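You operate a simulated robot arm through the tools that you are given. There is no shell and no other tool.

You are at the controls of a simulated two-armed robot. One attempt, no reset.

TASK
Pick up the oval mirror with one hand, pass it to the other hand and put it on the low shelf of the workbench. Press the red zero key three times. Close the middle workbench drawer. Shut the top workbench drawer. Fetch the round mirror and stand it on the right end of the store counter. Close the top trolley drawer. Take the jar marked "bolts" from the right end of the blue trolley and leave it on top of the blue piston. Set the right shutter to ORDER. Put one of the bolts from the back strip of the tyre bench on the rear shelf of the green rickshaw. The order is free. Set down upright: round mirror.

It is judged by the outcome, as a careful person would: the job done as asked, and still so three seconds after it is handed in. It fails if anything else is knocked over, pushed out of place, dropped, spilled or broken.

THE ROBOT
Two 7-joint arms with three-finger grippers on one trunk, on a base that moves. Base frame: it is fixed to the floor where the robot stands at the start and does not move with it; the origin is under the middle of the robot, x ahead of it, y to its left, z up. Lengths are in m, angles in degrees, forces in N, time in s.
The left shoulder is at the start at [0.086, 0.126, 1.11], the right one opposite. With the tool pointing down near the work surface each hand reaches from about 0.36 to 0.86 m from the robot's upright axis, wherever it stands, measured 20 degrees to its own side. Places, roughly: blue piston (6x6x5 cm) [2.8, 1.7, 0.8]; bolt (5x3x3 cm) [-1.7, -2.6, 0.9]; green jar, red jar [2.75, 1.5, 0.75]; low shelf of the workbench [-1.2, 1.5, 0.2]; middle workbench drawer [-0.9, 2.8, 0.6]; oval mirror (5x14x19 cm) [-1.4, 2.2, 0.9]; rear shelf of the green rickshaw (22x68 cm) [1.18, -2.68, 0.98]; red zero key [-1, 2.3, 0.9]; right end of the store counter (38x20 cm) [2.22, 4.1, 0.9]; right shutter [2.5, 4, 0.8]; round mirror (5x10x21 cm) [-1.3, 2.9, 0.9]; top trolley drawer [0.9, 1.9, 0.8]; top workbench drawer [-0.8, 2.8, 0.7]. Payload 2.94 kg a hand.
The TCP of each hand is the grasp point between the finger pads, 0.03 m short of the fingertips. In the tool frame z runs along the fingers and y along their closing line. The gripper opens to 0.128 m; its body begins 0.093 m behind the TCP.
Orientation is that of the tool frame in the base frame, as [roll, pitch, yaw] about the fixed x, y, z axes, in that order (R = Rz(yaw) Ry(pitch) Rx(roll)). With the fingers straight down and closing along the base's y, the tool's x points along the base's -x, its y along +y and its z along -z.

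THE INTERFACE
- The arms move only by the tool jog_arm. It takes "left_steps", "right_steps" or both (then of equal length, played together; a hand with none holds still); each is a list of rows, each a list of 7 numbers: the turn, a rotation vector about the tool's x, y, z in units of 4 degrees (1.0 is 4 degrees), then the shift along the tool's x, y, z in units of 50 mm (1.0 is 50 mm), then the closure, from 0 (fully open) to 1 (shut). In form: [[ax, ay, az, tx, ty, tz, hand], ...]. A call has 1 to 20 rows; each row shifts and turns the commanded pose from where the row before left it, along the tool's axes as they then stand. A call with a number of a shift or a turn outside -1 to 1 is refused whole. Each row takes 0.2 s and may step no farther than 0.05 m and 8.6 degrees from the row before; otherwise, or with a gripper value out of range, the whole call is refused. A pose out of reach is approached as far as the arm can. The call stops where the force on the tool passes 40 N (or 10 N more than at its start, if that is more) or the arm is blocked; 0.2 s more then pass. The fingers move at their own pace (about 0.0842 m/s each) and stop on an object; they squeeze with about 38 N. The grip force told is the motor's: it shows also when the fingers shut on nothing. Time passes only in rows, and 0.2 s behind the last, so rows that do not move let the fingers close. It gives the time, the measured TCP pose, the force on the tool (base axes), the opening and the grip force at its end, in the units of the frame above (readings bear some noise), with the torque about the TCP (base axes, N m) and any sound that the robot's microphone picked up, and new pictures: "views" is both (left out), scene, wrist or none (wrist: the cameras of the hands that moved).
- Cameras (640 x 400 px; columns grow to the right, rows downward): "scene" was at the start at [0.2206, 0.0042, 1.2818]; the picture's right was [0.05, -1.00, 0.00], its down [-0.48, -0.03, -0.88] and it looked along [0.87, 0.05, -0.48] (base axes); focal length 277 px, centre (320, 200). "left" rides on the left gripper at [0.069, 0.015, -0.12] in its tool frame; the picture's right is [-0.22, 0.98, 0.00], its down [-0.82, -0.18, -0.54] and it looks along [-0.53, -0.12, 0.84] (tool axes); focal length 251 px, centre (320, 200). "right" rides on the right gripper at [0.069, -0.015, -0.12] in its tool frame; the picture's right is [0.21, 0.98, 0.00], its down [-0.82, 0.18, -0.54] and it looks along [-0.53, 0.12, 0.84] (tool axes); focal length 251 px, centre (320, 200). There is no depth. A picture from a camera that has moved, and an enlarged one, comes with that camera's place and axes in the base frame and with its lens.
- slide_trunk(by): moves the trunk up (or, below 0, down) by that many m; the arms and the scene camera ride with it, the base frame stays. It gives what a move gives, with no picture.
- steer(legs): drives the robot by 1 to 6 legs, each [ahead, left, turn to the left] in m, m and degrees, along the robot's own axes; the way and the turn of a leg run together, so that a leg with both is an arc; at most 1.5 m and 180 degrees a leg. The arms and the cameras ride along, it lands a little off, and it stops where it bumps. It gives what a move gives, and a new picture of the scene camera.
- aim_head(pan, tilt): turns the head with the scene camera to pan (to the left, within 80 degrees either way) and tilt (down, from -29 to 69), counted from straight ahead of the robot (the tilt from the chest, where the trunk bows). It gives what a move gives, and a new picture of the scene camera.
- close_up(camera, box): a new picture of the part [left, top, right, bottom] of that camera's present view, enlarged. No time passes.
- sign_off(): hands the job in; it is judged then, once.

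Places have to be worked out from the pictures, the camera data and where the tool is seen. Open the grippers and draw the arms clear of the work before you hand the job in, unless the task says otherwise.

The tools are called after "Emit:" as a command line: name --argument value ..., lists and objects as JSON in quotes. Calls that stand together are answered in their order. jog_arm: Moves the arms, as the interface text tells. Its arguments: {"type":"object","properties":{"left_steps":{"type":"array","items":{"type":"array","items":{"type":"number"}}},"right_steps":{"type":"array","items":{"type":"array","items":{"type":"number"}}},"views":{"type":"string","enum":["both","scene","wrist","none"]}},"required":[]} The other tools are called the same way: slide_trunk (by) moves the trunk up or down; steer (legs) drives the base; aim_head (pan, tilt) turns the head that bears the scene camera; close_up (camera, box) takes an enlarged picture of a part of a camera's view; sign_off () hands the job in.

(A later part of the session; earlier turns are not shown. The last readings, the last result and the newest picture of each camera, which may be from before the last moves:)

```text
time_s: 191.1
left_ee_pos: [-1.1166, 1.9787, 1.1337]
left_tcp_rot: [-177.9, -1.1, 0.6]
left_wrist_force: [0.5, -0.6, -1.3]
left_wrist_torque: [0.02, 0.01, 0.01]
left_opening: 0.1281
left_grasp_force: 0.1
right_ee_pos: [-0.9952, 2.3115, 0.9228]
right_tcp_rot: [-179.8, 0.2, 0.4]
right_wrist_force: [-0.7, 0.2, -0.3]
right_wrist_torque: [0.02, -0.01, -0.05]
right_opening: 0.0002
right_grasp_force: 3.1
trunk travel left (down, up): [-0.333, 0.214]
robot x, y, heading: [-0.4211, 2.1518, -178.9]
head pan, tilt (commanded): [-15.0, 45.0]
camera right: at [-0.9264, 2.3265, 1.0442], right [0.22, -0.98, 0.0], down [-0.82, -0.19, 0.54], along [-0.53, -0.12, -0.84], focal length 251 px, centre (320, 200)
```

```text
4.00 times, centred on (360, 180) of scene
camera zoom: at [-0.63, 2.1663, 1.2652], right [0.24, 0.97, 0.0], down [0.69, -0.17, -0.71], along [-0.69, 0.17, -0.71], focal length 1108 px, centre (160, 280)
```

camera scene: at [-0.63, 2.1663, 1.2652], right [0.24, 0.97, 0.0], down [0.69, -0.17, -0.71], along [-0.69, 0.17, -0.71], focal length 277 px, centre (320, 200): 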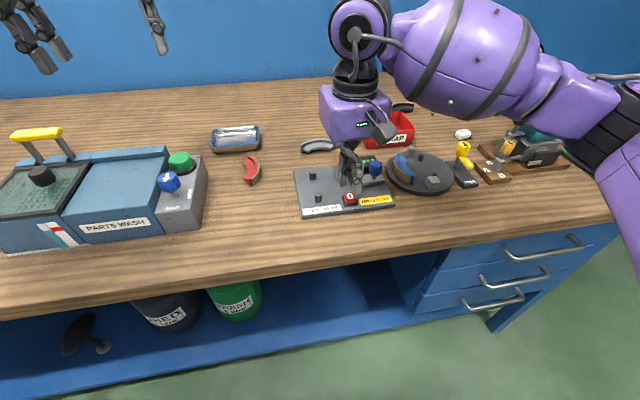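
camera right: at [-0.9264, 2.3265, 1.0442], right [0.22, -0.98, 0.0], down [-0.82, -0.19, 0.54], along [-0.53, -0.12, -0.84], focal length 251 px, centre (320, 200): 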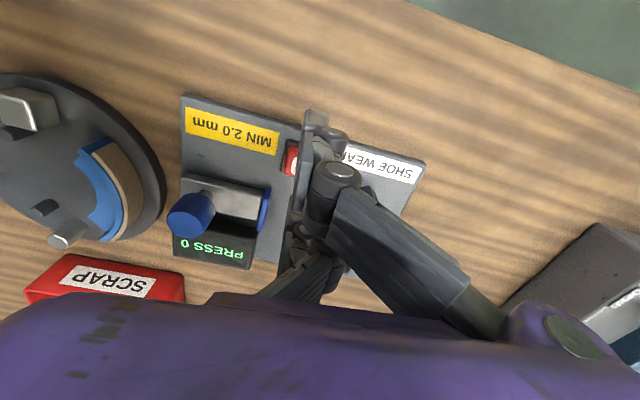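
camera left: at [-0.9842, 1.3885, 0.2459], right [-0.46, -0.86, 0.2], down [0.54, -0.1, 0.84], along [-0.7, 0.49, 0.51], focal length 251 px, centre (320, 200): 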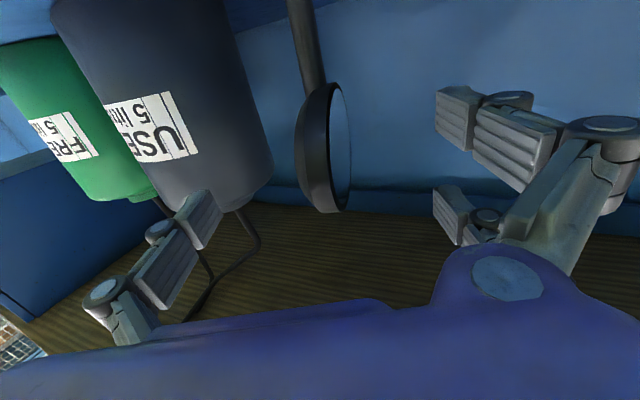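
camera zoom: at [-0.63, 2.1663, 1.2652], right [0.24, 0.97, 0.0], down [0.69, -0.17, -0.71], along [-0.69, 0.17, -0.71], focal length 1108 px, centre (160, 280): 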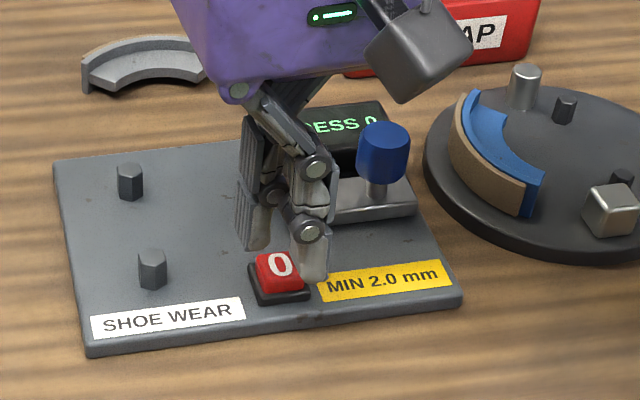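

The fingertips interleave when closed: single tip ≈(-1.002, 2.307), pair tips ≈(-0.97/-1.04, 2.325). I'll use the far pair tip to press: raise, shift +4 cm in x so it sits over the key (others over the clear plate front).

Emit:
jog_arm --right_steps '[[0, 0, 0, 0, 0, -0.6, 1], [0, 0, 0, 0.8, 0, 0, 1], [0, 0, 0, 0, 0, 0.4, 1]]' --views "both"

Emit:
close_up --camera "scene" --box '[280, 130, 440, 230]'

```text
time_s: 191.9
left_ee_pos: [-1.118, 1.9787, 1.1327]
left_tcp_rot: [-177.9, -1.1, 0.7]
left_wrist_force: [-0.6, 0.4, -0.2]
left_wrist_torque: [0.01, 0.0, 0.02]
left_opening: 0.128
left_grasp_force: 0.1
right_ee_pos: [-0.9546, 2.3134, 0.9343]
right_tcp_rot: [-179.7, 0.2, 0.4]
right_wrist_force: [-0.1, 0.3, 0.3]
right_wrist_torque: [0.0, -0.02, 0.03]
right_opening: 0.0001
right_grasp_force: 2.9
trunk travel left (down, up): [-0.333, 0.214]
robot x, y, heading: [-0.4247, 2.1547, -178.6]
head pan, tilt (commanded): [-15.0, 45.0]
camera scene: at [-0.631, 2.1661, 1.265], right [0.24, 0.97, 0.0], down [0.69, -0.17, -0.71], along [-0.69, 0.17, -0.71], focal length 277 px, centre (320, 200)
camera right: at [-0.8846, 2.3277, 1.0553], right [0.22, -0.98, 0.0], down [-0.82, -0.19, 0.54], along [-0.53, -0.12, -0.84], focal length 251 px, centre (320, 200)
```

scene: 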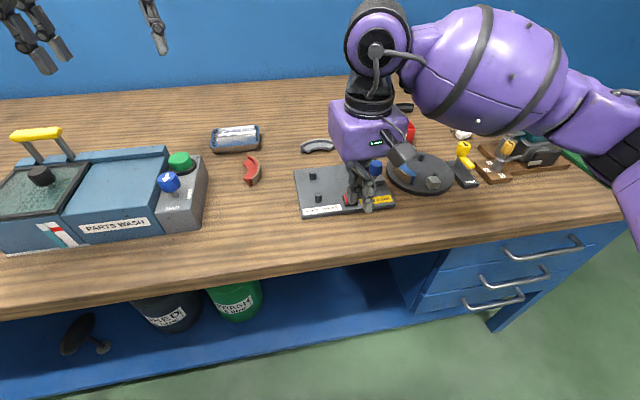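
right: 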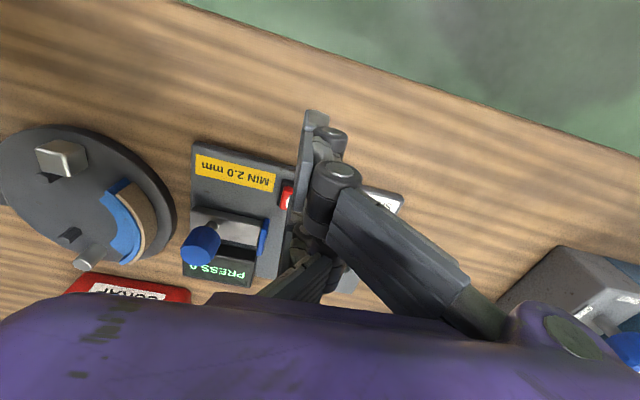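

```text
4.00 times, centred on (360, 180) of scene
camera zoom: at [-0.631, 2.1661, 1.265], right [0.24, 0.97, 0.0], down [0.69, -0.17, -0.71], along [-0.69, 0.17, -0.71], focal length 1108 px, centre (160, 280)
```

zoom: 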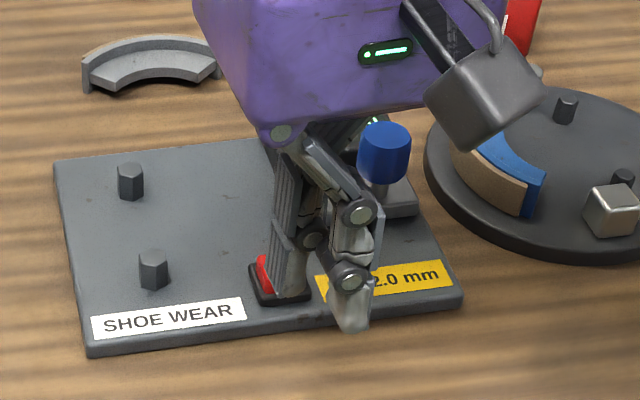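

Geometry is consistent: the hidden far pair-tip should be at (-1.00, 2.327), above the key. Lower in small steps and watch force and sound.

Emit:
jog_arm --right_steps '[[0, 0, 0, 0, 0, 0.1, 1], [0, 0, 0, 0, 0, 0.1, 1], [0, 0, 0, 0, 0, 0.1, 1]]' --views "none"

Emit:
jog_arm --right_steps '[[0, 0, 0, 0, 0, 0.1, 1], [0, 0, 0, 0, 0, 0, 1]]' --views "wrist"

Emit:
close_up --camera "scene" --box '[280, 130, 440, 230]'

```text
time_s: 192.7
left_ee_pos: [-1.1184, 1.9793, 1.1332]
left_tcp_rot: [-177.9, -1.0, 0.7]
left_wrist_force: [0.1, -1.0, 0.2]
left_wrist_torque: [0.0, 0.01, -0.02]
left_opening: 0.1278
left_grasp_force: 0.0
right_ee_pos: [-0.9549, 2.3122, 0.9189]
right_tcp_rot: [-179.8, 0.2, 0.4]
right_wrist_force: [-0.5, 0.6, 0.9]
right_wrist_torque: [-0.01, 0.01, 0.02]
right_opening: 0.0002
right_grasp_force: 3.5
trunk travel left (down, up): [-0.333, 0.214]
robot x, y, heading: [-0.4237, 2.1519, -178.8]
head pan, tilt (commanded): [-15.0, 45.0]
```

```text
time_s: 193.3
left_ee_pos: [-1.118, 1.9787, 1.1326]
left_tcp_rot: [-177.9, -0.9, 0.7]
left_wrist_force: [0.1, -0.3, -0.8]
left_wrist_torque: [-0.01, 0.0, 0.0]
left_opening: 0.1279
left_grasp_force: 0.0
right_ee_pos: [-0.9556, 2.3133, 0.9134]
right_tcp_rot: [-179.7, 0.2, 0.5]
right_wrist_force: [0.5, 0.1, 0.0]
right_wrist_torque: [0.01, 0.03, -0.02]
right_opening: 0.0002
right_grasp_force: 3.1
trunk travel left (down, up): [-0.333, 0.214]
robot x, y, heading: [-0.427, 2.1477, -178.8]
head pan, tilt (commanded): [-15.0, 45.0]
camera right: at [-0.8851, 2.327, 1.0346], right [0.22, -0.98, 0.0], down [-0.82, -0.19, 0.54], along [-0.53, -0.12, -0.84], focal length 251 px, centre (320, 200)
```

right: 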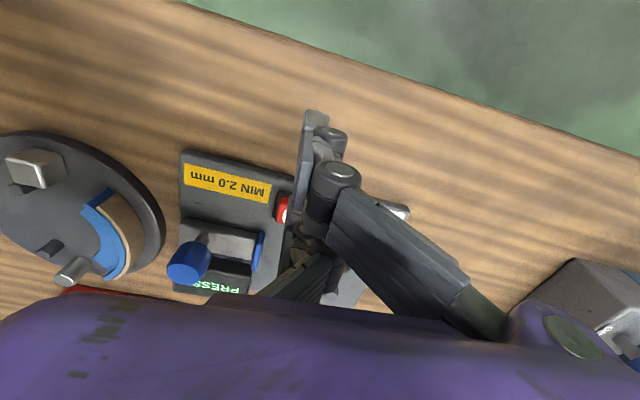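

```text
4.00 times, centred on (360, 180) of scene
camera zoom: at [-0.6299, 2.1662, 1.2652], right [0.24, 0.97, 0.0], down [0.69, -0.17, -0.71], along [-0.69, 0.17, -0.71], focal length 1108 px, centre (160, 280)
```

zoom: 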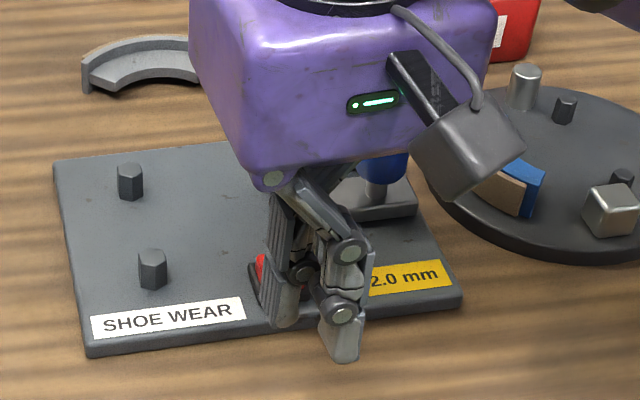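

Emit:
jog_arm --right_steps '[[0, 0, 0, 0, 0, 0.08, 1], [0, 0, 0, 0, 0, 0, 1]]' --views "none"

Emit:
jog_arm --right_steps '[[0, 0, 0, 0, 0, 0.08, 1], [0, 0, 0, 0, 0, 0, 1]]' --views "none"

Emit:
jog_arm --right_steps '[[0, 0, 0, 0, 0, 0.06, 1], [0, 0, 0, 0, 0, 0, 1]]' --views "none"

```text
time_s: 193.9
left_ee_pos: [-1.1186, 1.9786, 1.133]
left_tcp_rot: [-177.9, -1.0, 0.8]
left_wrist_force: [0.1, -0.7, -0.5]
left_wrist_torque: [-0.01, 0.01, -0.01]
left_opening: 0.1281
left_grasp_force: 0.0
right_ee_pos: [-0.954, 2.3127, 0.9082]
right_tcp_rot: [-179.7, 0.2, 0.3]
right_wrist_force: [-0.2, 0.4, -0.2]
right_wrist_torque: [0.01, 0.01, -0.01]
right_opening: 0.0
right_grasp_force: 3.1
trunk travel left (down, up): [-0.333, 0.214]
robot x, y, heading: [-0.4234, 2.1486, -178.9]
head pan, tilt (commanded): [-15.0, 45.0]
```

```text
time_s: 194.5
left_ee_pos: [-1.1179, 1.9791, 1.1328]
left_tcp_rot: [-177.9, -1.1, 0.7]
left_wrist_force: [0.4, 0.3, 0.0]
left_wrist_torque: [0.02, 0.01, -0.01]
left_opening: 0.128
left_grasp_force: 0.1
right_ee_pos: [-0.9546, 2.3129, 0.9056]
right_tcp_rot: [-179.7, 0.2, 0.4]
right_wrist_force: [-0.6, 1.0, -0.2]
right_wrist_torque: [-0.01, -0.01, 0.02]
right_opening: 0.0
right_grasp_force: 3.1
trunk travel left (down, up): [-0.333, 0.214]
robot x, y, heading: [-0.4249, 2.1514, -178.7]
head pan, tilt (commanded): [-15.0, 45.0]
```

```text
time_s: 195.1
left_ee_pos: [-1.1172, 1.9794, 1.1339]
left_tcp_rot: [-177.9, -1.0, 0.7]
left_wrist_force: [-1.1, 0.1, -0.3]
left_wrist_torque: [0.02, 0.0, 0.02]
left_opening: 0.128
left_grasp_force: 0.2
right_ee_pos: [-0.9545, 2.3125, 0.903]
right_tcp_rot: [-179.8, 0.2, 0.4]
right_wrist_force: [0.1, -0.5, -0.1]
right_wrist_torque: [-0.02, 0.02, 0.02]
right_opening: 0.0
right_grasp_force: 3.6
trunk travel left (down, up): [-0.333, 0.214]
robot x, y, heading: [-0.4227, 2.1495, -179.0]
head pan, tilt (commanded): [-15.0, 45.0]
```

No contact yet at tip z≈0.873. Look again to verify alignment.

Emit:
close_up --camera "scene" --box '[310, 150, 410, 220]'

Emit:
close_up --camera "right" --box '[220, 100, 380, 300]'

```text
5.71 times, centred on (360, 185) of scene
camera zoom: at [-0.6299, 2.1662, 1.2652], right [0.24, 0.97, 0.0], down [0.69, -0.17, -0.71], along [-0.69, 0.17, -0.71], focal length 1583 px, centre (91, 286)
```

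zoom: 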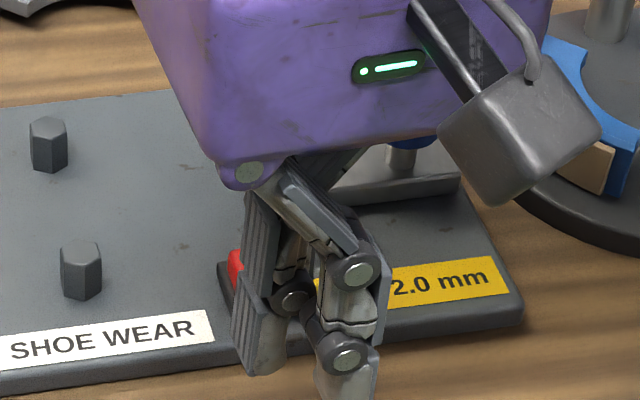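

```text
2.00 times, centred on (300, 200) of right
camera zoom: at [-0.8859, 2.3271, 1.0237], right [0.22, -0.98, 0.0], down [-0.82, -0.19, 0.54], along [-0.53, -0.12, -0.84], focal length 503 px, centre (360, 200)
```

zoom: 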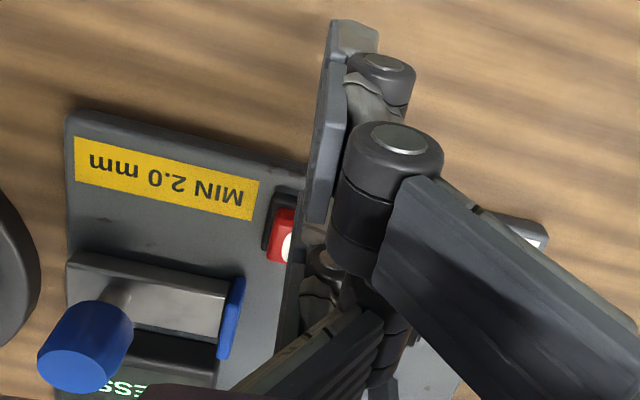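

The far tip looks ~1.5 cm short of the key centre (-1.006, 2.324). Raise 1.5 cm, shift −1.4 cm in x, then press again.

Emit:
jog_arm --right_steps '[[0, 0, 0, 0, 0, -0.4, 1], [0, 0, 0, -0.28, 0, 0, 1], [0, 0, 0, 0, 0, 0.3, 1], [0, 0, 0, 0, 0, 0, 1]]' --views "none"

Emit:
jog_arm --right_steps '[[0, 0, 0, 0, 0, 0.1, 1], [0, 0, 0, 0, 0, 0, 1]]' --views "none"

Emit:
jog_arm --right_steps '[[0, 0, 0, 0, 0, 0.08, 1], [0, 0, 0, 0, 0, 0, 1]]' --views "wrist"

```text
time_s: 196.1
left_ee_pos: [-1.1173, 1.9799, 1.1326]
left_tcp_rot: [-177.8, -1.0, 0.7]
left_wrist_force: [-0.6, 0.6, -1.2]
left_wrist_torque: [-0.01, 0.03, -0.01]
left_opening: 0.128
left_grasp_force: 0.1
right_ee_pos: [-0.9701, 2.312, 0.9066]
right_tcp_rot: [-179.8, 0.2, 0.5]
right_wrist_force: [0.5, 0.1, -0.5]
right_wrist_torque: [0.04, -0.04, 0.0]
right_opening: 0.0
right_grasp_force: 2.9
trunk travel left (down, up): [-0.333, 0.214]
robot x, y, heading: [-0.4261, 2.1487, -179.2]
head pan, tilt (commanded): [-15.0, 45.0]
```

```text
time_s: 196.7
left_ee_pos: [-1.1179, 1.9784, 1.1332]
left_tcp_rot: [-177.9, -1.0, 0.7]
left_wrist_force: [1.4, 0.1, -0.8]
left_wrist_torque: [-0.04, -0.02, 0.0]
left_opening: 0.1279
left_grasp_force: 0.0
right_ee_pos: [-0.9706, 2.3127, 0.9014]
right_tcp_rot: [-179.8, 0.1, 0.4]
right_wrist_force: [0.1, -0.7, 0.0]
right_wrist_torque: [0.01, -0.01, -0.01]
right_opening: 0.0001
right_grasp_force: 3.1
trunk travel left (down, up): [-0.333, 0.214]
robot x, y, heading: [-0.4242, 2.1496, -179.0]
head pan, tilt (commanded): [-15.0, 45.0]
```

```text
time_s: 197.3
left_ee_pos: [-1.1175, 1.9804, 1.1324]
left_tcp_rot: [-177.9, -1.0, 0.8]
left_wrist_force: [0.1, -0.2, 0.7]
left_wrist_torque: [-0.02, 0.01, -0.01]
left_opening: 0.1281
left_grasp_force: 0.1
right_ee_pos: [-0.9697, 2.3139, 0.8987]
right_tcp_rot: [-179.9, 0.1, 0.3]
right_wrist_force: [0.4, 0.1, -1.0]
right_wrist_torque: [-0.01, 0.02, 0.03]
right_opening: 0.0
right_grasp_force: 3.2
trunk travel left (down, up): [-0.333, 0.214]
robot x, y, heading: [-0.4229, 2.1474, -179.0]
head pan, tilt (commanded): [-15.0, 45.0]
camera right: at [-0.901, 2.3279, 1.0188], right [0.22, -0.98, 0.0], down [-0.82, -0.19, 0.54], along [-0.53, -0.12, -0.84], focal length 251 px, centre (320, 200)
```

right: 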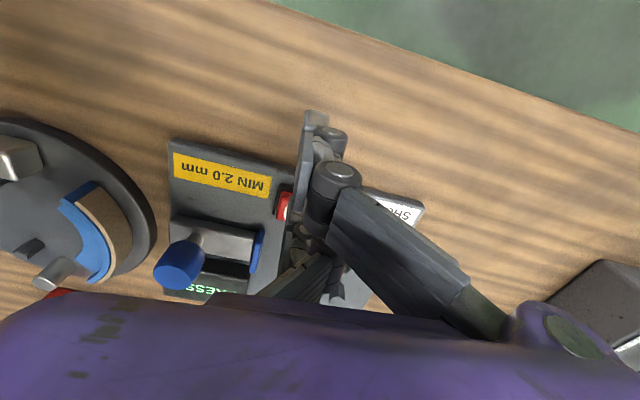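

Still no contact. Check from the left hand's camera, which may see this from the side.

Emit:
close_up --camera "left" --box '[0, 0, 640, 400]'

Emit:
close_up --camera "scene" --box '[310, 150, 410, 220]'

```text
1.00 times, centred on (320, 200) of left (not enlarged: the box is as wide or as high as the picture)
camera zoom: at [-1.0497, 1.9601, 1.2526], right [-0.2, -0.98, -0.04], down [-0.83, 0.15, 0.53], along [-0.52, 0.14, -0.85], focal length 251 px, centre (320, 200)
```

zoom: 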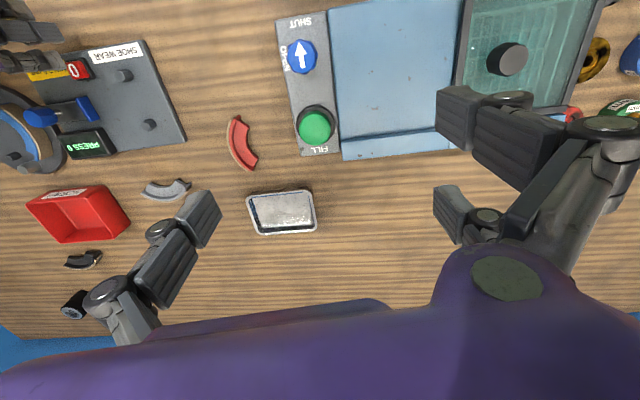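

```text
5.71 times, centred on (360, 185) of scene
camera zoom: at [-0.6299, 2.1662, 1.2652], right [0.24, 0.97, 0.0], down [0.69, -0.17, -0.71], along [-0.69, 0.17, -0.71], focal length 1583 px, centre (91, 286)
```

zoom: 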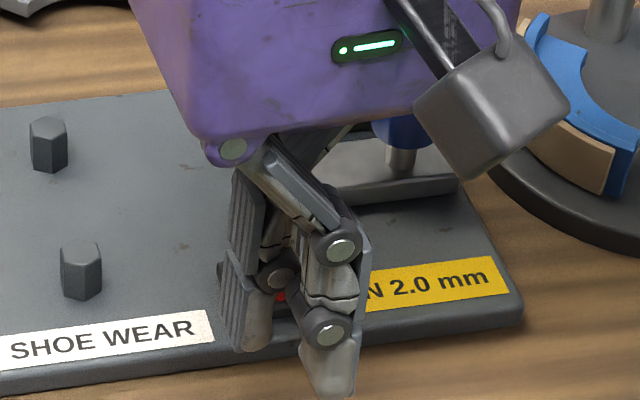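

Emit:
close_up --camera "left" --box '[0, 0, 160, 100]'

```text
4.00 times, centred on (80, 50) of left
camera zoom: at [-1.0497, 1.9601, 1.2526], right [-0.2, -0.98, -0.04], down [-0.83, 0.15, 0.53], along [-0.52, 0.14, -0.85], focal length 1006 px, centre (1280, 800)
```

zoom: 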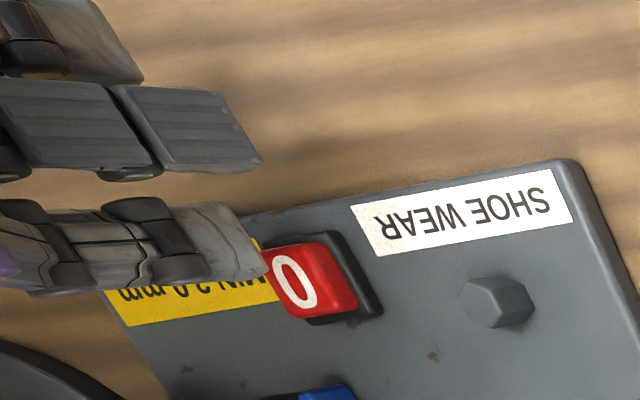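

The left camera shows it clearly: the far fingertip is beside the key (about +1.2 cm in y, +0.9 cm in x), key top ≈0.865. Raise, shift accordingly, and recheck from the left camera.

Emit:
jog_arm --right_steps '[[0, 0, 0, 0, 0, -0.3, 1], [0, 0, 0, -0.18, 0.24, 0, 1], [0, 0, 0, 0, 0, 0.15, 1], [0, 0, 0, 0, 0, 0, 1]]' --views "none"

Emit:
close_up --camera "left" --box '[0, 0, 160, 100]'

```text
time_s: 198.3
left_ee_pos: [-1.1184, 1.9798, 1.1328]
left_tcp_rot: [-177.9, -1.0, 0.7]
left_wrist_force: [-0.5, 0.4, 0.1]
left_wrist_torque: [-0.01, -0.04, -0.01]
left_opening: 0.1282
left_grasp_force: 0.1
right_ee_pos: [-0.9803, 2.2998, 0.906]
right_tcp_rot: [-179.8, 0.3, 0.4]
right_wrist_force: [0.5, -0.2, -0.2]
right_wrist_torque: [0.0, -0.01, 0.02]
right_opening: 0.0
right_grasp_force: 2.8
trunk travel left (down, up): [-0.333, 0.214]
robot x, y, heading: [-0.4207, 2.1479, -179.0]
head pan, tilt (commanded): [-15.0, 45.0]
```

```text
4.00 times, centred on (80, 50) of left
camera zoom: at [-1.0498, 1.9599, 1.2525], right [-0.2, -0.98, -0.04], down [-0.83, 0.15, 0.53], along [-0.52, 0.14, -0.85], focal length 1006 px, centre (1280, 800)
```

zoom: 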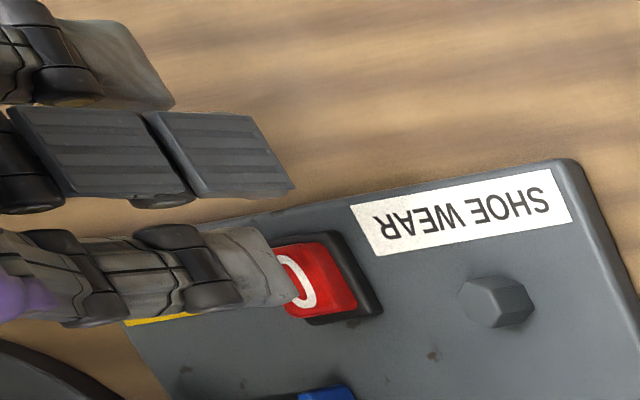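

Alignment is now good—lowering will bring the tip onto the key's centre. Press down in steps, monitoring force and sound.

Emit:
jog_arm --right_steps '[[0, 0, 0, -0.04, 0.06, 0.1, 1], [0, 0, 0, 0, 0, 0.06, 1], [0, 0, 0, 0, 0, 0, 1]]' --views "none"

Emit:
jog_arm --right_steps '[[0, 0, 0, 0, 0, 0.06, 1], [0, 0, 0, 0, 0, 0, 1]]' --views "none"

Emit:
close_up --camera "left" --box '[0, 0, 160, 100]'

```text
time_s: 199.1
left_ee_pos: [-1.1176, 1.9792, 1.1334]
left_tcp_rot: [-177.9, -1.0, 0.7]
left_wrist_force: [0.4, -0.1, 0.1]
left_wrist_torque: [-0.01, -0.04, 0.02]
left_opening: 0.1279
left_grasp_force: 0.1
right_ee_pos: [-0.9817, 2.2959, 0.8985]
right_tcp_rot: [-179.9, 0.3, 0.4]
right_wrist_force: [0.5, 0.3, 0.8]
right_wrist_torque: [-0.03, 0.02, -0.04]
right_opening: 0.0
right_grasp_force: 2.9
trunk travel left (down, up): [-0.333, 0.214]
robot x, y, heading: [-0.4217, 2.1482, -178.9]
head pan, tilt (commanded): [-15.0, 45.0]
```

```text
time_s: 199.7
left_ee_pos: [-1.118, 1.9795, 1.1327]
left_tcp_rot: [-177.9, -1.1, 0.8]
left_wrist_force: [0.0, -0.7, 0.0]
left_wrist_torque: [0.0, 0.02, 0.0]
left_opening: 0.1279
left_grasp_force: 0.1
right_ee_pos: [-0.9808, 2.2968, 0.8953]
right_tcp_rot: [-179.8, 0.2, 0.4]
right_wrist_force: [0.3, -0.5, -0.3]
right_wrist_torque: [-0.01, 0.0, -0.02]
right_opening: 0.0
right_grasp_force: 3.2
trunk travel left (down, up): [-0.333, 0.214]
robot x, y, heading: [-0.4242, 2.1466, -178.8]
head pan, tilt (commanded): [-15.0, 45.0]
```

```text
4.00 times, centred on (80, 50) of left
camera zoom: at [-1.0497, 1.9601, 1.2526], right [-0.2, -0.98, -0.04], down [-0.83, 0.15, 0.53], along [-0.52, 0.14, -0.85], focal length 1006 px, centre (1280, 800)
```

zoom: 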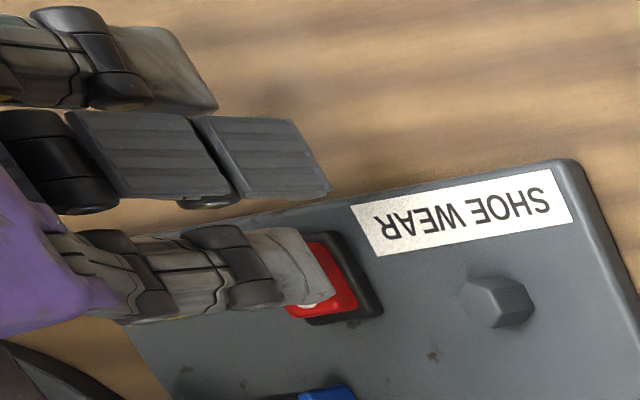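

Tip is right over the key now. Continue pressing 3 mm at a time.

Emit:
jog_arm --right_steps '[[0, 0, 0, 0, 0, 0.06, 1], [0, 0, 0, 0, 0, 0, 1]]' --views "none"

Emit:
jog_arm --right_steps '[[0, 0, 0, 0, 0, 0.06, 1], [0, 0, 0, 0, 0, 0, 1]]' --views "none"

Emit:
close_up --camera "left" --box '[0, 0, 160, 100]'

```text
time_s: 200.3
left_ee_pos: [-1.1174, 1.9788, 1.1334]
left_tcp_rot: [-177.9, -1.1, 0.9]
left_wrist_force: [-0.9, -0.2, -0.5]
left_wrist_torque: [-0.04, 0.03, -0.01]
left_opening: 0.128
left_grasp_force: 0.1
right_ee_pos: [-0.9806, 2.2986, 0.8924]
right_tcp_rot: [-179.9, 0.2, 0.4]
right_wrist_force: [-1.0, 0.1, -1.2]
right_wrist_torque: [0.03, 0.02, -0.02]
right_opening: 0.0001
right_grasp_force: 2.5
trunk travel left (down, up): [-0.333, 0.214]
robot x, y, heading: [-0.422, 2.1508, -178.8]
head pan, tilt (commanded): [-15.0, 45.0]
```

```text
time_s: 200.9
left_ee_pos: [-1.1174, 1.9787, 1.1334]
left_tcp_rot: [-177.9, -1.0, 0.7]
left_wrist_force: [-0.3, -0.9, 0.9]
left_wrist_torque: [0.0, -0.01, -0.01]
left_opening: 0.1282
left_grasp_force: 0.0
right_ee_pos: [-0.9802, 2.2979, 0.8889]
right_tcp_rot: [-179.9, 0.2, 0.5]
right_wrist_force: [0.4, 1.0, -0.3]
right_wrist_torque: [0.02, 0.0, 0.0]
right_opening: 0.0
right_grasp_force: 3.5
trunk travel left (down, up): [-0.333, 0.214]
robot x, y, heading: [-0.4261, 2.148, -178.9]
head pan, tilt (commanded): [-15.0, 45.0]
```

```text
4.00 times, centred on (80, 50) of left
camera zoom: at [-1.0497, 1.9601, 1.2526], right [-0.2, -0.98, -0.04], down [-0.83, 0.15, 0.53], along [-0.52, 0.14, -0.85], focal length 1006 px, centre (1280, 800)
```

zoom: 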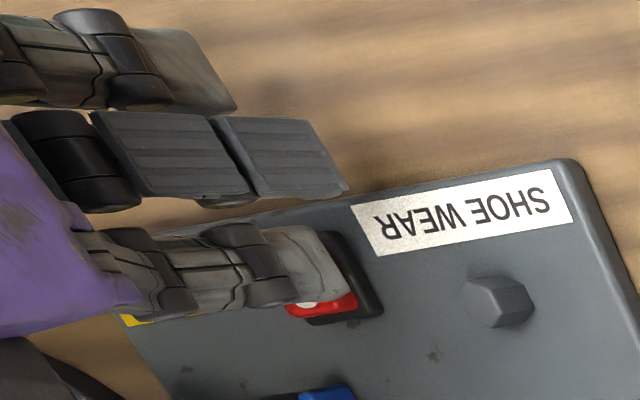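

Emit:
jog_arm --right_steps '[[0, 0, 0, 0, 0, 0.06, 1], [0, 0, 0, 0, 0, 0, 1]]' --views "none"

Emit:
jog_arm --right_steps '[[0, 0, 0, 0, 0, 0.06, 1], [0, 0, 0, 0, 0, 0, 1]]' --views "none"

Emit:
jog_arm --right_steps '[[0, 0, 0, 0, 0, 0.04, 1], [0, 0, 0, 0, 0, 0, 1]]' --views "none"

Emit:
close_up --camera "left" --box '[0, 0, 160, 100]'

```text
time_s: 201.5
left_ee_pos: [-1.117, 1.9794, 1.1344]
left_tcp_rot: [-177.8, -1.0, 0.7]
left_wrist_force: [0.5, -0.6, 0.0]
left_wrist_torque: [0.01, -0.01, -0.01]
left_opening: 0.128
left_grasp_force: 0.1
right_ee_pos: [-0.9811, 2.2963, 0.8861]
right_tcp_rot: [-179.8, 0.2, 0.4]
right_wrist_force: [-0.2, -0.6, -0.2]
right_wrist_torque: [-0.01, -0.02, -0.01]
right_opening: 0.0003
right_grasp_force: 2.8
trunk travel left (down, up): [-0.333, 0.214]
robot x, y, heading: [-0.422, 2.147, -179.0]
head pan, tilt (commanded): [-15.0, 45.0]
```

```text
time_s: 202.1
left_ee_pos: [-1.1177, 1.9793, 1.1327]
left_tcp_rot: [-177.9, -1.0, 0.7]
left_wrist_force: [0.3, 0.2, 0.5]
left_wrist_torque: [0.01, -0.03, 0.0]
left_opening: 0.1281
left_grasp_force: 0.0
right_ee_pos: [-0.9816, 2.2969, 0.8837]
right_tcp_rot: [-179.8, 0.3, 0.4]
right_wrist_force: [-0.1, -0.5, -0.6]
right_wrist_torque: [0.01, -0.01, 0.01]
right_opening: 0.0
right_grasp_force: 2.4
trunk travel left (down, up): [-0.333, 0.214]
robot x, y, heading: [-0.4244, 2.1503, -179.0]
head pan, tilt (commanded): [-15.0, 45.0]
```

```text
time_s: 202.7
left_ee_pos: [-1.1178, 1.9793, 1.1327]
left_tcp_rot: [-177.8, -1.1, 0.8]
left_wrist_force: [-0.6, 0.8, -0.2]
left_wrist_torque: [-0.01, 0.02, -0.01]
left_opening: 0.1281
left_grasp_force: 0.0
right_ee_pos: [-0.9815, 2.2971, 0.8806]
right_tcp_rot: [-179.8, 0.3, 0.4]
right_wrist_force: [0.2, -0.6, -0.2]
right_wrist_torque: [0.03, 0.04, 0.02]
right_opening: 0.0
right_grasp_force: 2.9
trunk travel left (down, up): [-0.333, 0.214]
robot x, y, heading: [-0.4243, 2.1499, -179.1]
head pan, tilt (commanded): [-15.0, 45.0]
```

```text
4.00 times, centred on (80, 50) of left
camera zoom: at [-1.0497, 1.9601, 1.2526], right [-0.2, -0.98, -0.04], down [-0.83, 0.15, 0.53], along [-0.52, 0.14, -0.85], focal length 1006 px, centre (1280, 800)
```

zoom: 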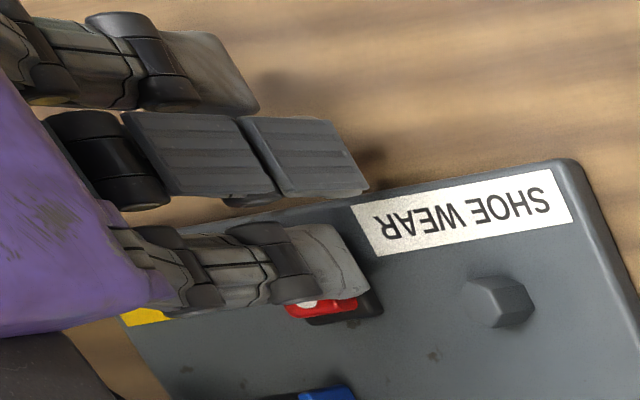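

Using all cameras: the closed pair tips sit at y∈[TCP, TCP+2 cm] and ~1.3 cm higher than nominal. The key centre is y≈2.322, so shift +1.3 cm in y and press lower.

Emit:
jog_arm --right_steps '[[0, 0, 0, 0, 0, -0.2, 1], [0, 0, 0, 0, -0.26, 0, 1], [0, 0, 0, 0, 0, 0.2, 1], [0, 0, 0, 0, 0, 0, 1]]' --views "none"

Emit:
close_up --camera "left" --box '[0, 0, 160, 100]'

```text
time_s: 203.7
left_ee_pos: [-1.1164, 1.9791, 1.1336]
left_tcp_rot: [-177.9, -1.0, 0.7]
left_wrist_force: [-0.2, 0.1, -0.5]
left_wrist_torque: [-0.02, 0.03, 0.02]
left_opening: 0.1281
left_grasp_force: 0.0
right_ee_pos: [-0.9789, 2.3094, 0.8813]
right_tcp_rot: [-180.0, 0.5, 0.3]
right_wrist_force: [-0.7, 0.8, 9.5]
right_wrist_torque: [0.14, 0.26, 0.03]
right_opening: 0.0
right_grasp_force: 3.4
trunk travel left (down, up): [-0.333, 0.214]
robot x, y, heading: [-0.4236, 2.1508, -179.1]
head pan, tilt (commanded): [-15.0, 45.0]
heard: click
```

```text
4.00 times, centred on (80, 50) of left
camera zoom: at [-1.0491, 1.9601, 1.2531], right [-0.2, -0.98, -0.04], down [-0.83, 0.15, 0.53], along [-0.52, 0.14, -0.84], focal length 1006 px, centre (1280, 800)
```

zoom: 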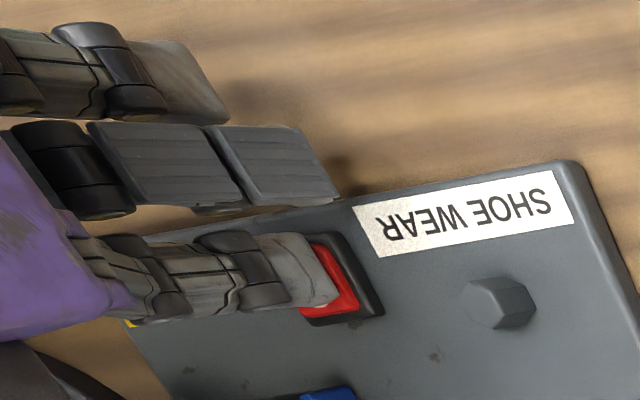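

Click heard with 9.5 N: press #1. Raise 1 cm to release, and check the display.

Emit:
jog_arm --right_steps '[[0, 0, 0, 0, 0, -0.3, 1], [0, 0, 0, 0, 0, 0, 1]]' --views "none"

Emit:
close_up --camera "left" --box '[0, 0, 160, 160]'

```text
time_s: 204.3
left_ee_pos: [-1.1165, 1.9796, 1.134]
left_tcp_rot: [-177.9, -1.0, 0.8]
left_wrist_force: [0.4, 0.2, 0.7]
left_wrist_torque: [0.03, -0.01, -0.03]
left_opening: 0.1277
left_grasp_force: 0.1
right_ee_pos: [-0.9785, 2.3088, 0.8943]
right_tcp_rot: [-179.7, 0.1, 0.4]
right_wrist_force: [0.9, 0.9, 0.5]
right_wrist_torque: [0.02, -0.02, -0.01]
right_opening: 0.0
right_grasp_force: 3.0
trunk travel left (down, up): [-0.333, 0.214]
robot x, y, heading: [-0.4249, 2.1485, -179.2]
head pan, tilt (commanded): [-15.0, 45.0]
```

```text
2.50 times, centred on (80, 80) of left
camera zoom: at [-1.0498, 1.9602, 1.2525], right [-0.2, -0.98, -0.04], down [-0.83, 0.15, 0.53], along [-0.52, 0.14, -0.85], focal length 629 px, centre (920, 500)
```

zoom: 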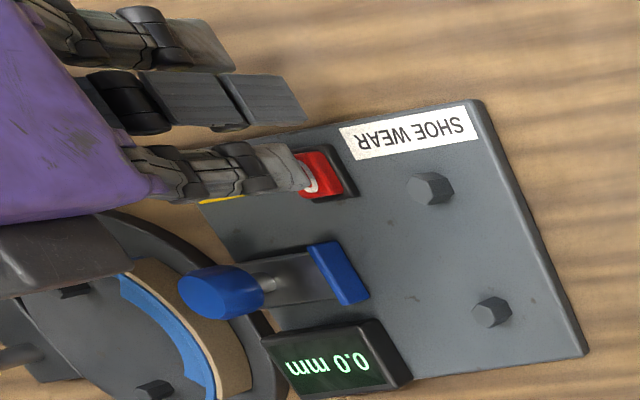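

Display now reads "0.0 mm" — press #1 registered. Press #2.

Emit:
jog_arm --right_steps '[[0, 0, 0, 0, 0, 0.15, 1], [0, 0, 0, 0, 0, 0.15, 1], [0, 0, 0, 0, 0, 0, 1]]' --views "none"

Emit:
jog_arm --right_steps '[[0, 0, 0, 0, 0, -0.3, 1], [0, 0, 0, 0, 0, 0, 1]]' --views "none"

```text
time_s: 205.1
left_ee_pos: [-1.1164, 1.9787, 1.1329]
left_tcp_rot: [-177.9, -0.9, 0.7]
left_wrist_force: [1.0, 0.2, 0.3]
left_wrist_torque: [0.01, -0.02, 0.03]
left_opening: 0.128
left_grasp_force: 0.1
right_ee_pos: [-0.9795, 2.3089, 0.8816]
right_tcp_rot: [-179.8, 0.3, 0.4]
right_wrist_force: [-0.1, -0.1, 6.3]
right_wrist_torque: [0.09, 0.18, 0.05]
right_opening: 0.0
right_grasp_force: 2.7
trunk travel left (down, up): [-0.333, 0.214]
robot x, y, heading: [-0.4236, 2.1482, -178.6]
head pan, tilt (commanded): [-15.0, 45.0]
heard: click
```

```text
time_s: 205.7
left_ee_pos: [-1.1175, 1.9788, 1.1339]
left_tcp_rot: [-178.0, -1.0, 0.8]
left_wrist_force: [-0.3, 0.4, -0.5]
left_wrist_torque: [-0.01, 0.0, 0.01]
left_opening: 0.1282
left_grasp_force: 0.1
right_ee_pos: [-0.9802, 2.311, 0.8957]
right_tcp_rot: [-179.8, 0.1, 0.4]
right_wrist_force: [-0.2, 0.7, -1.0]
right_wrist_torque: [-0.01, -0.01, 0.03]
right_opening: 0.0001
right_grasp_force: 3.1
trunk travel left (down, up): [-0.333, 0.214]
robot x, y, heading: [-0.4249, 2.1483, -178.9]
head pan, tilt (commanded): [-15.0, 45.0]
```

Second click heard. Press #3.

Emit:
jog_arm --right_steps '[[0, 0, 0, 0, 0, 0.15, 1], [0, 0, 0, 0, 0, 0.15, 1], [0, 0, 0, 0, 0, 0, 1]]' --views "none"

Emit:
jog_arm --right_steps '[[0, 0, 0, 0, 0, -0.5, 1], [0, 0, 0, 0, 0, -1, 1], [0, 0, 0, 0, 0, -1, 1], [0, 0, 0, 0, 0, -1, 1], [0, 0, 0, 0, 0, -1, 1]]' --views "scene"

```text
time_s: 206.5
left_ee_pos: [-1.1181, 1.979, 1.132]
left_tcp_rot: [-177.9, -0.9, 0.7]
left_wrist_force: [0.4, 0.8, 0.0]
left_wrist_torque: [0.01, -0.02, -0.03]
left_opening: 0.1277
left_grasp_force: 0.0
right_ee_pos: [-0.9804, 2.3101, 0.8821]
right_tcp_rot: [-179.9, 0.3, 0.3]
right_wrist_force: [-1.7, 2.2, 6.5]
right_wrist_torque: [0.06, 0.15, -0.01]
right_opening: 0.0
right_grasp_force: 3.0
trunk travel left (down, up): [-0.333, 0.214]
robot x, y, heading: [-0.4228, 2.1547, -179.0]
head pan, tilt (commanded): [-15.0, 45.0]
heard: click
```

```text
time_s: 207.7
left_ee_pos: [-1.1158, 1.9791, 1.1343]
left_tcp_rot: [-177.8, -1.0, 0.7]
left_wrist_force: [0.2, 0.2, 0.8]
left_wrist_torque: [0.06, 0.04, 0.02]
left_opening: 0.1278
left_grasp_force: 0.1
right_ee_pos: [-0.9775, 2.3097, 1.1068]
right_tcp_rot: [-179.7, 0.2, 0.4]
right_wrist_force: [-0.2, 0.4, -0.6]
right_wrist_torque: [-0.01, 0.04, -0.01]
right_opening: 0.0003
right_grasp_force: 2.7
trunk travel left (down, up): [-0.333, 0.214]
robot x, y, heading: [-0.4173, 2.1487, -179.0]
head pan, tilt (commanded): [-15.0, 45.0]
camera scene: at [-0.6289, 2.1658, 1.2654], right [0.24, 0.97, 0.0], down [0.69, -0.17, -0.71], along [-0.69, 0.17, -0.71], focal length 277 px, centre (320, 200)
```

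scene: 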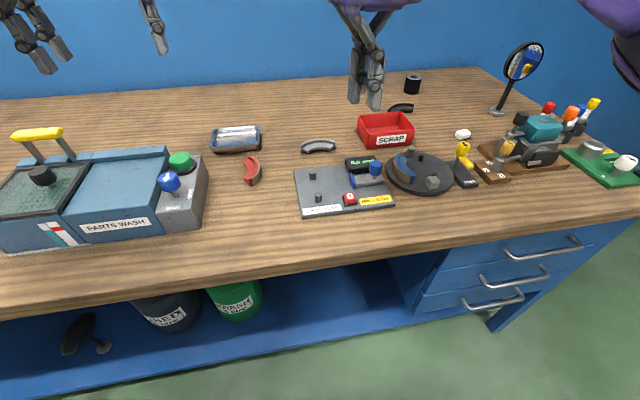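

All three presses clicked. Next: the round mirror at ≈(-1.27, 2.88). Raise the trunk 0.1 for clearance and shift right to view it.

Emit:
slide_trunk --by 0.1

Emit:
steer --legs '[[0, -0.55, -1]]'

Emit:
aim_head --pan 0 --tilt 25

Emit:
close_up --camera "scene" --box '[240, 120, 440, 280]'

```text
time_s: 209.0
left_ee_pos: [-1.1171, 1.9799, 1.233]
left_tcp_rot: [-177.8, -1.1, 0.7]
left_wrist_force: [-0.3, -0.5, -0.1]
left_wrist_torque: [0.0, -0.01, -0.07]
left_opening: 0.1282
left_grasp_force: 0.1
right_ee_pos: [-0.981, 2.3097, 1.2045]
right_tcp_rot: [-179.7, 0.2, 0.5]
right_wrist_force: [0.3, 0.0, -1.0]
right_wrist_torque: [0.04, -0.03, 0.04]
right_opening: 0.0001
right_grasp_force: 2.5
trunk travel left (down, up): [-0.433, 0.114]
robot x, y, heading: [-0.4235, 2.1481, -179.3]
head pan, tilt (commanded): [-15.0, 45.0]
```

```text
time_s: 214.3
left_ee_pos: [-1.1267, 2.5396, 1.2334]
left_tcp_rot: [-177.9, -1.0, -0.3]
left_wrist_force: [0.1, 0.4, -0.5]
left_wrist_torque: [0.02, -0.01, 0.03]
left_opening: 0.1281
left_grasp_force: 0.0
right_ee_pos: [-0.9823, 2.8672, 1.2048]
right_tcp_rot: [-179.9, 0.2, -0.7]
right_wrist_force: [-0.1, -0.4, -0.7]
right_wrist_torque: [0.01, 0.01, -0.02]
right_opening: 0.0002
right_grasp_force: 3.2
trunk travel left (down, up): [-0.433, 0.114]
robot x, y, heading: [-0.4254, 2.6996, -180.0]
head pan, tilt (commanded): [-15.0, 45.0]
camera scene: at [-0.6055, 2.7175, 1.3687], right [0.26, 0.97, 0.0], down [0.68, -0.18, -0.71], along [-0.68, 0.18, -0.71], focal length 277 px, centre (320, 200)
```

scene: 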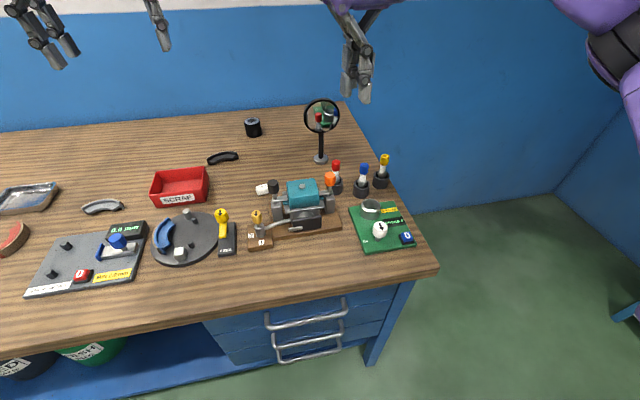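

```text
time_s: 215.1
left_ee_pos: [-1.1269, 2.54, 1.2325]
left_tcp_rot: [-177.9, -1.0, -0.3]
left_wrist_force: [0.2, 0.8, -0.1]
left_wrist_torque: [-0.01, -0.01, 0.01]
left_opening: 0.1281
left_grasp_force: 0.0
right_ee_pos: [-0.9826, 2.8666, 1.2062]
right_tcp_rot: [-179.8, 0.4, -0.6]
right_wrist_force: [0.0, -0.3, 0.9]
right_wrist_torque: [0.05, -0.02, 0.01]
right_opening: 0.0001
right_grasp_force: 3.1
trunk travel left (down, up): [-0.433, 0.114]
robot x, y, heading: [-0.4304, 2.6962, -180.0]
head pan, tilt (commanded): [0.0, 25.0]
camera scene: at [-0.6191, 2.6966, 1.3992], right [0.0, 1.0, 0.0], down [0.42, 0.0, -0.91], along [-0.91, 0.0, -0.42], focal length 277 px, centre (320, 200)
```

scene: 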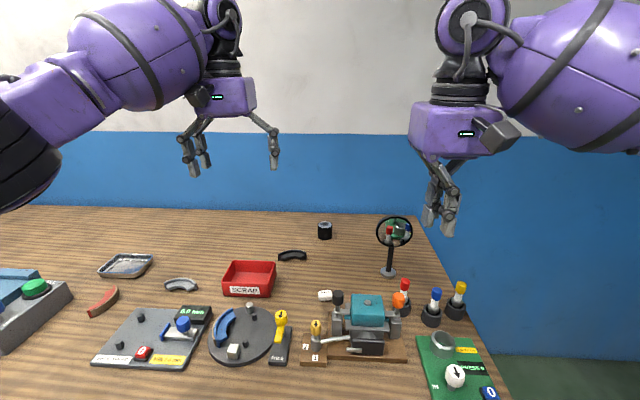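

```text
2.50 times, centred on (340, 200) of scene
camera zoom: at [-0.6191, 2.6966, 1.3992], right [0.0, 1.0, 0.0], down [0.42, 0.0, -0.91], along [-0.91, 0.0, -0.42], focal length 693 px, centre (270, 200)
```

zoom: 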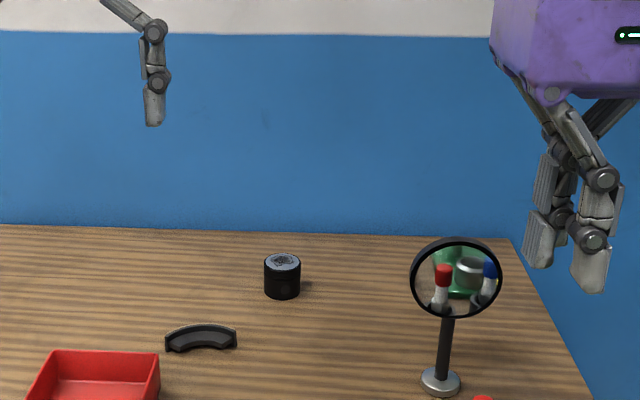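

Display reads 0.0 mm. The round mirror faces roughly +x, so the fingers must close along x: test whether the right hand can yaw by 90°.

Emit:
jog_arm --right_steps '[[0, 0, 1, 0.4, 0, 0, 0], [0, 0, 1, 0.2, 0, 0, 0], [0, 0, 1, 0, 0, 0, 0], [0, 0, 1, 0, 0, 0, 0], [0, 0, 1, 0, 0, 0, 0], [0, 0, 1, 0, 0, 0, 0], [0, 0, 1, 0, 0, 0, 0], [0, 0, 1, 0, 0, 0, 0], [0, 0, 1, 0, 0, 0, 0], [0, 0, 1, 0, 0, 0, 0], [0, 0, 1, 0, 0, 0, 0], [0, 0, 1, 0, 0, 0, 0], [0, 0, 1, 0, 0, 0, 0], [0, 0, 1, 0, 0, 0, 0], [0, 0, 1, 0, 0, 0, 0], [0, 0, 1, 0, 0, 0, 0], [0, 0, 1, 0, 0, 0, 0], [0, 0, 1, 0, 0, 0, 0], [0, 0, 1, 0, 0, 0, 0], [0, 0, 1, 0, 0, 0, 0]]' --views "scene"

```text
time_s: 219.3
left_ee_pos: [-1.1256, 2.5392, 1.2332]
left_tcp_rot: [-177.8, -1.0, -0.3]
left_wrist_force: [0.1, 0.3, 0.1]
left_wrist_torque: [-0.02, 0.0, 0.02]
left_opening: 0.1282
left_grasp_force: 0.2
right_ee_pos: [-0.954, 2.8669, 1.206]
right_tcp_rot: [179.9, 0.2, -80.7]
right_wrist_force: [-1.0, 0.7, 0.9]
right_wrist_torque: [0.01, -0.01, -0.04]
right_opening: 0.1282
right_grasp_force: 0.2
trunk travel left (down, up): [-0.433, 0.114]
robot x, y, heading: [-0.4291, 2.6994, -180.3]
head pan, tilt (commanded): [0.0, 25.0]
camera scene: at [-0.6191, 2.6965, 1.3993], right [0.0, 1.0, 0.0], down [0.42, 0.0, -0.91], along [-0.91, 0.0, -0.42], focal length 277 px, centre (320, 200)
```

scene: 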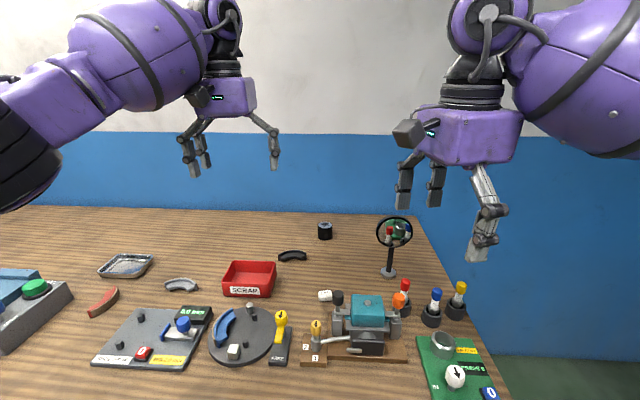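

Yaw works (-81°). Mirror estimate: (-1.283, 2.902), head centre z≈1.0. Drive 0.12 m forward, finish the yaw, and use the wrist camera to refine.

Emit:
steer --legs '[[0.12, 0, 0]]'

Emit:
jog_arm --right_steps '[[0, 0, 1, 0, 0, 0, 0], [0, 0, 1, 0, 0, 0, 0], [0, 0, 0.3, 0, 0.8, 0, 0], [0, 0, 0, 0, 0.8, 0, 0], [0, 0, 0, -0.3, 0.8, 0, 0]]' --views "both"

```text
time_s: 220.6
left_ee_pos: [-1.2452, 2.5401, 1.2348]
left_tcp_rot: [-177.9, -0.9, -0.3]
left_wrist_force: [-0.3, -0.3, 0.1]
left_wrist_torque: [0.0, 0.01, 0.01]
left_opening: 0.1281
left_grasp_force: 0.1
right_ee_pos: [-1.0709, 2.866, 1.2074]
right_tcp_rot: [179.8, 0.2, -80.6]
right_wrist_force: [-0.3, -0.6, -0.1]
right_wrist_torque: [-0.01, 0.01, 0.02]
right_opening: 0.1281
right_grasp_force: 0.2
trunk travel left (down, up): [-0.433, 0.114]
robot x, y, heading: [-0.5471, 2.6967, -180.2]
head pan, tilt (commanded): [0.0, 25.0]
camera scene: at [-0.7378, 2.6966, 1.3996], right [0.0, 1.0, 0.0], down [0.42, 0.0, -0.91], along [-0.91, 0.0, -0.42], focal length 277 px, centre (320, 200)
```

scene: 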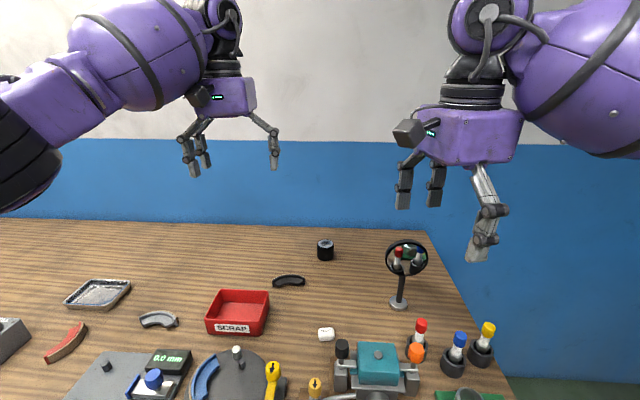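

```text
time_s: 221.8
left_ee_pos: [-1.2469, 2.5399, 1.2326]
left_tcp_rot: [-177.9, -1.1, -0.5]
left_wrist_force: [-0.1, -0.3, 0.0]
left_wrist_torque: [-0.02, -0.03, -0.02]
left_opening: 0.128
left_grasp_force: 0.1
right_ee_pos: [-1.1934, 2.8814, 1.2087]
right_tcp_rot: [179.8, 0.2, -90.0]
right_wrist_force: [-0.2, 0.9, -0.1]
right_wrist_torque: [0.0, -0.04, 0.02]
right_opening: 0.1279
right_grasp_force: 0.0
trunk travel left (down, up): [-0.433, 0.114]
robot x, y, heading: [-0.5497, 2.7005, 179.8]
head pan, tilt (commanded): [0.0, 25.0]
camera scene: at [-0.7403, 2.6969, 1.3991], right [0.0, 1.0, 0.0], down [0.42, 0.0, -0.91], along [-0.91, 0.0, -0.42], focal length 277 px, centre (320, 200)
camera right: at [-1.1767, 2.8117, 1.3282], right [-0.98, -0.22, 0.0], down [-0.18, 0.82, 0.54], along [-0.12, 0.53, -0.84], focal length 251 px, centre (320, 200)
```

scene: 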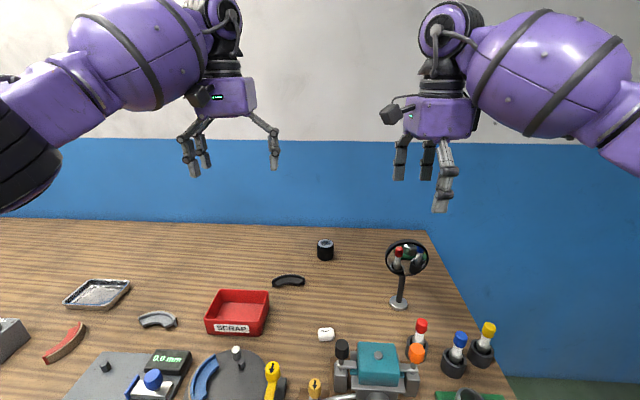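
right: 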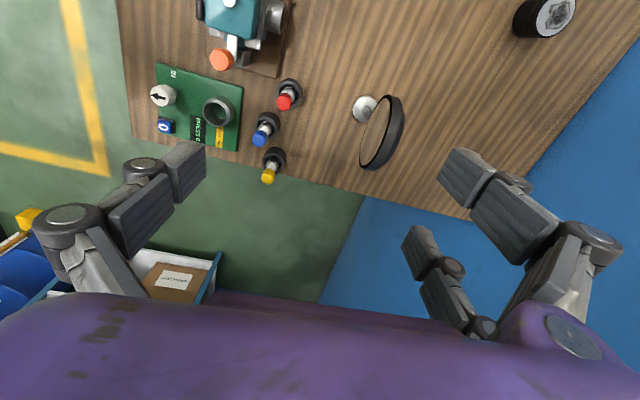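

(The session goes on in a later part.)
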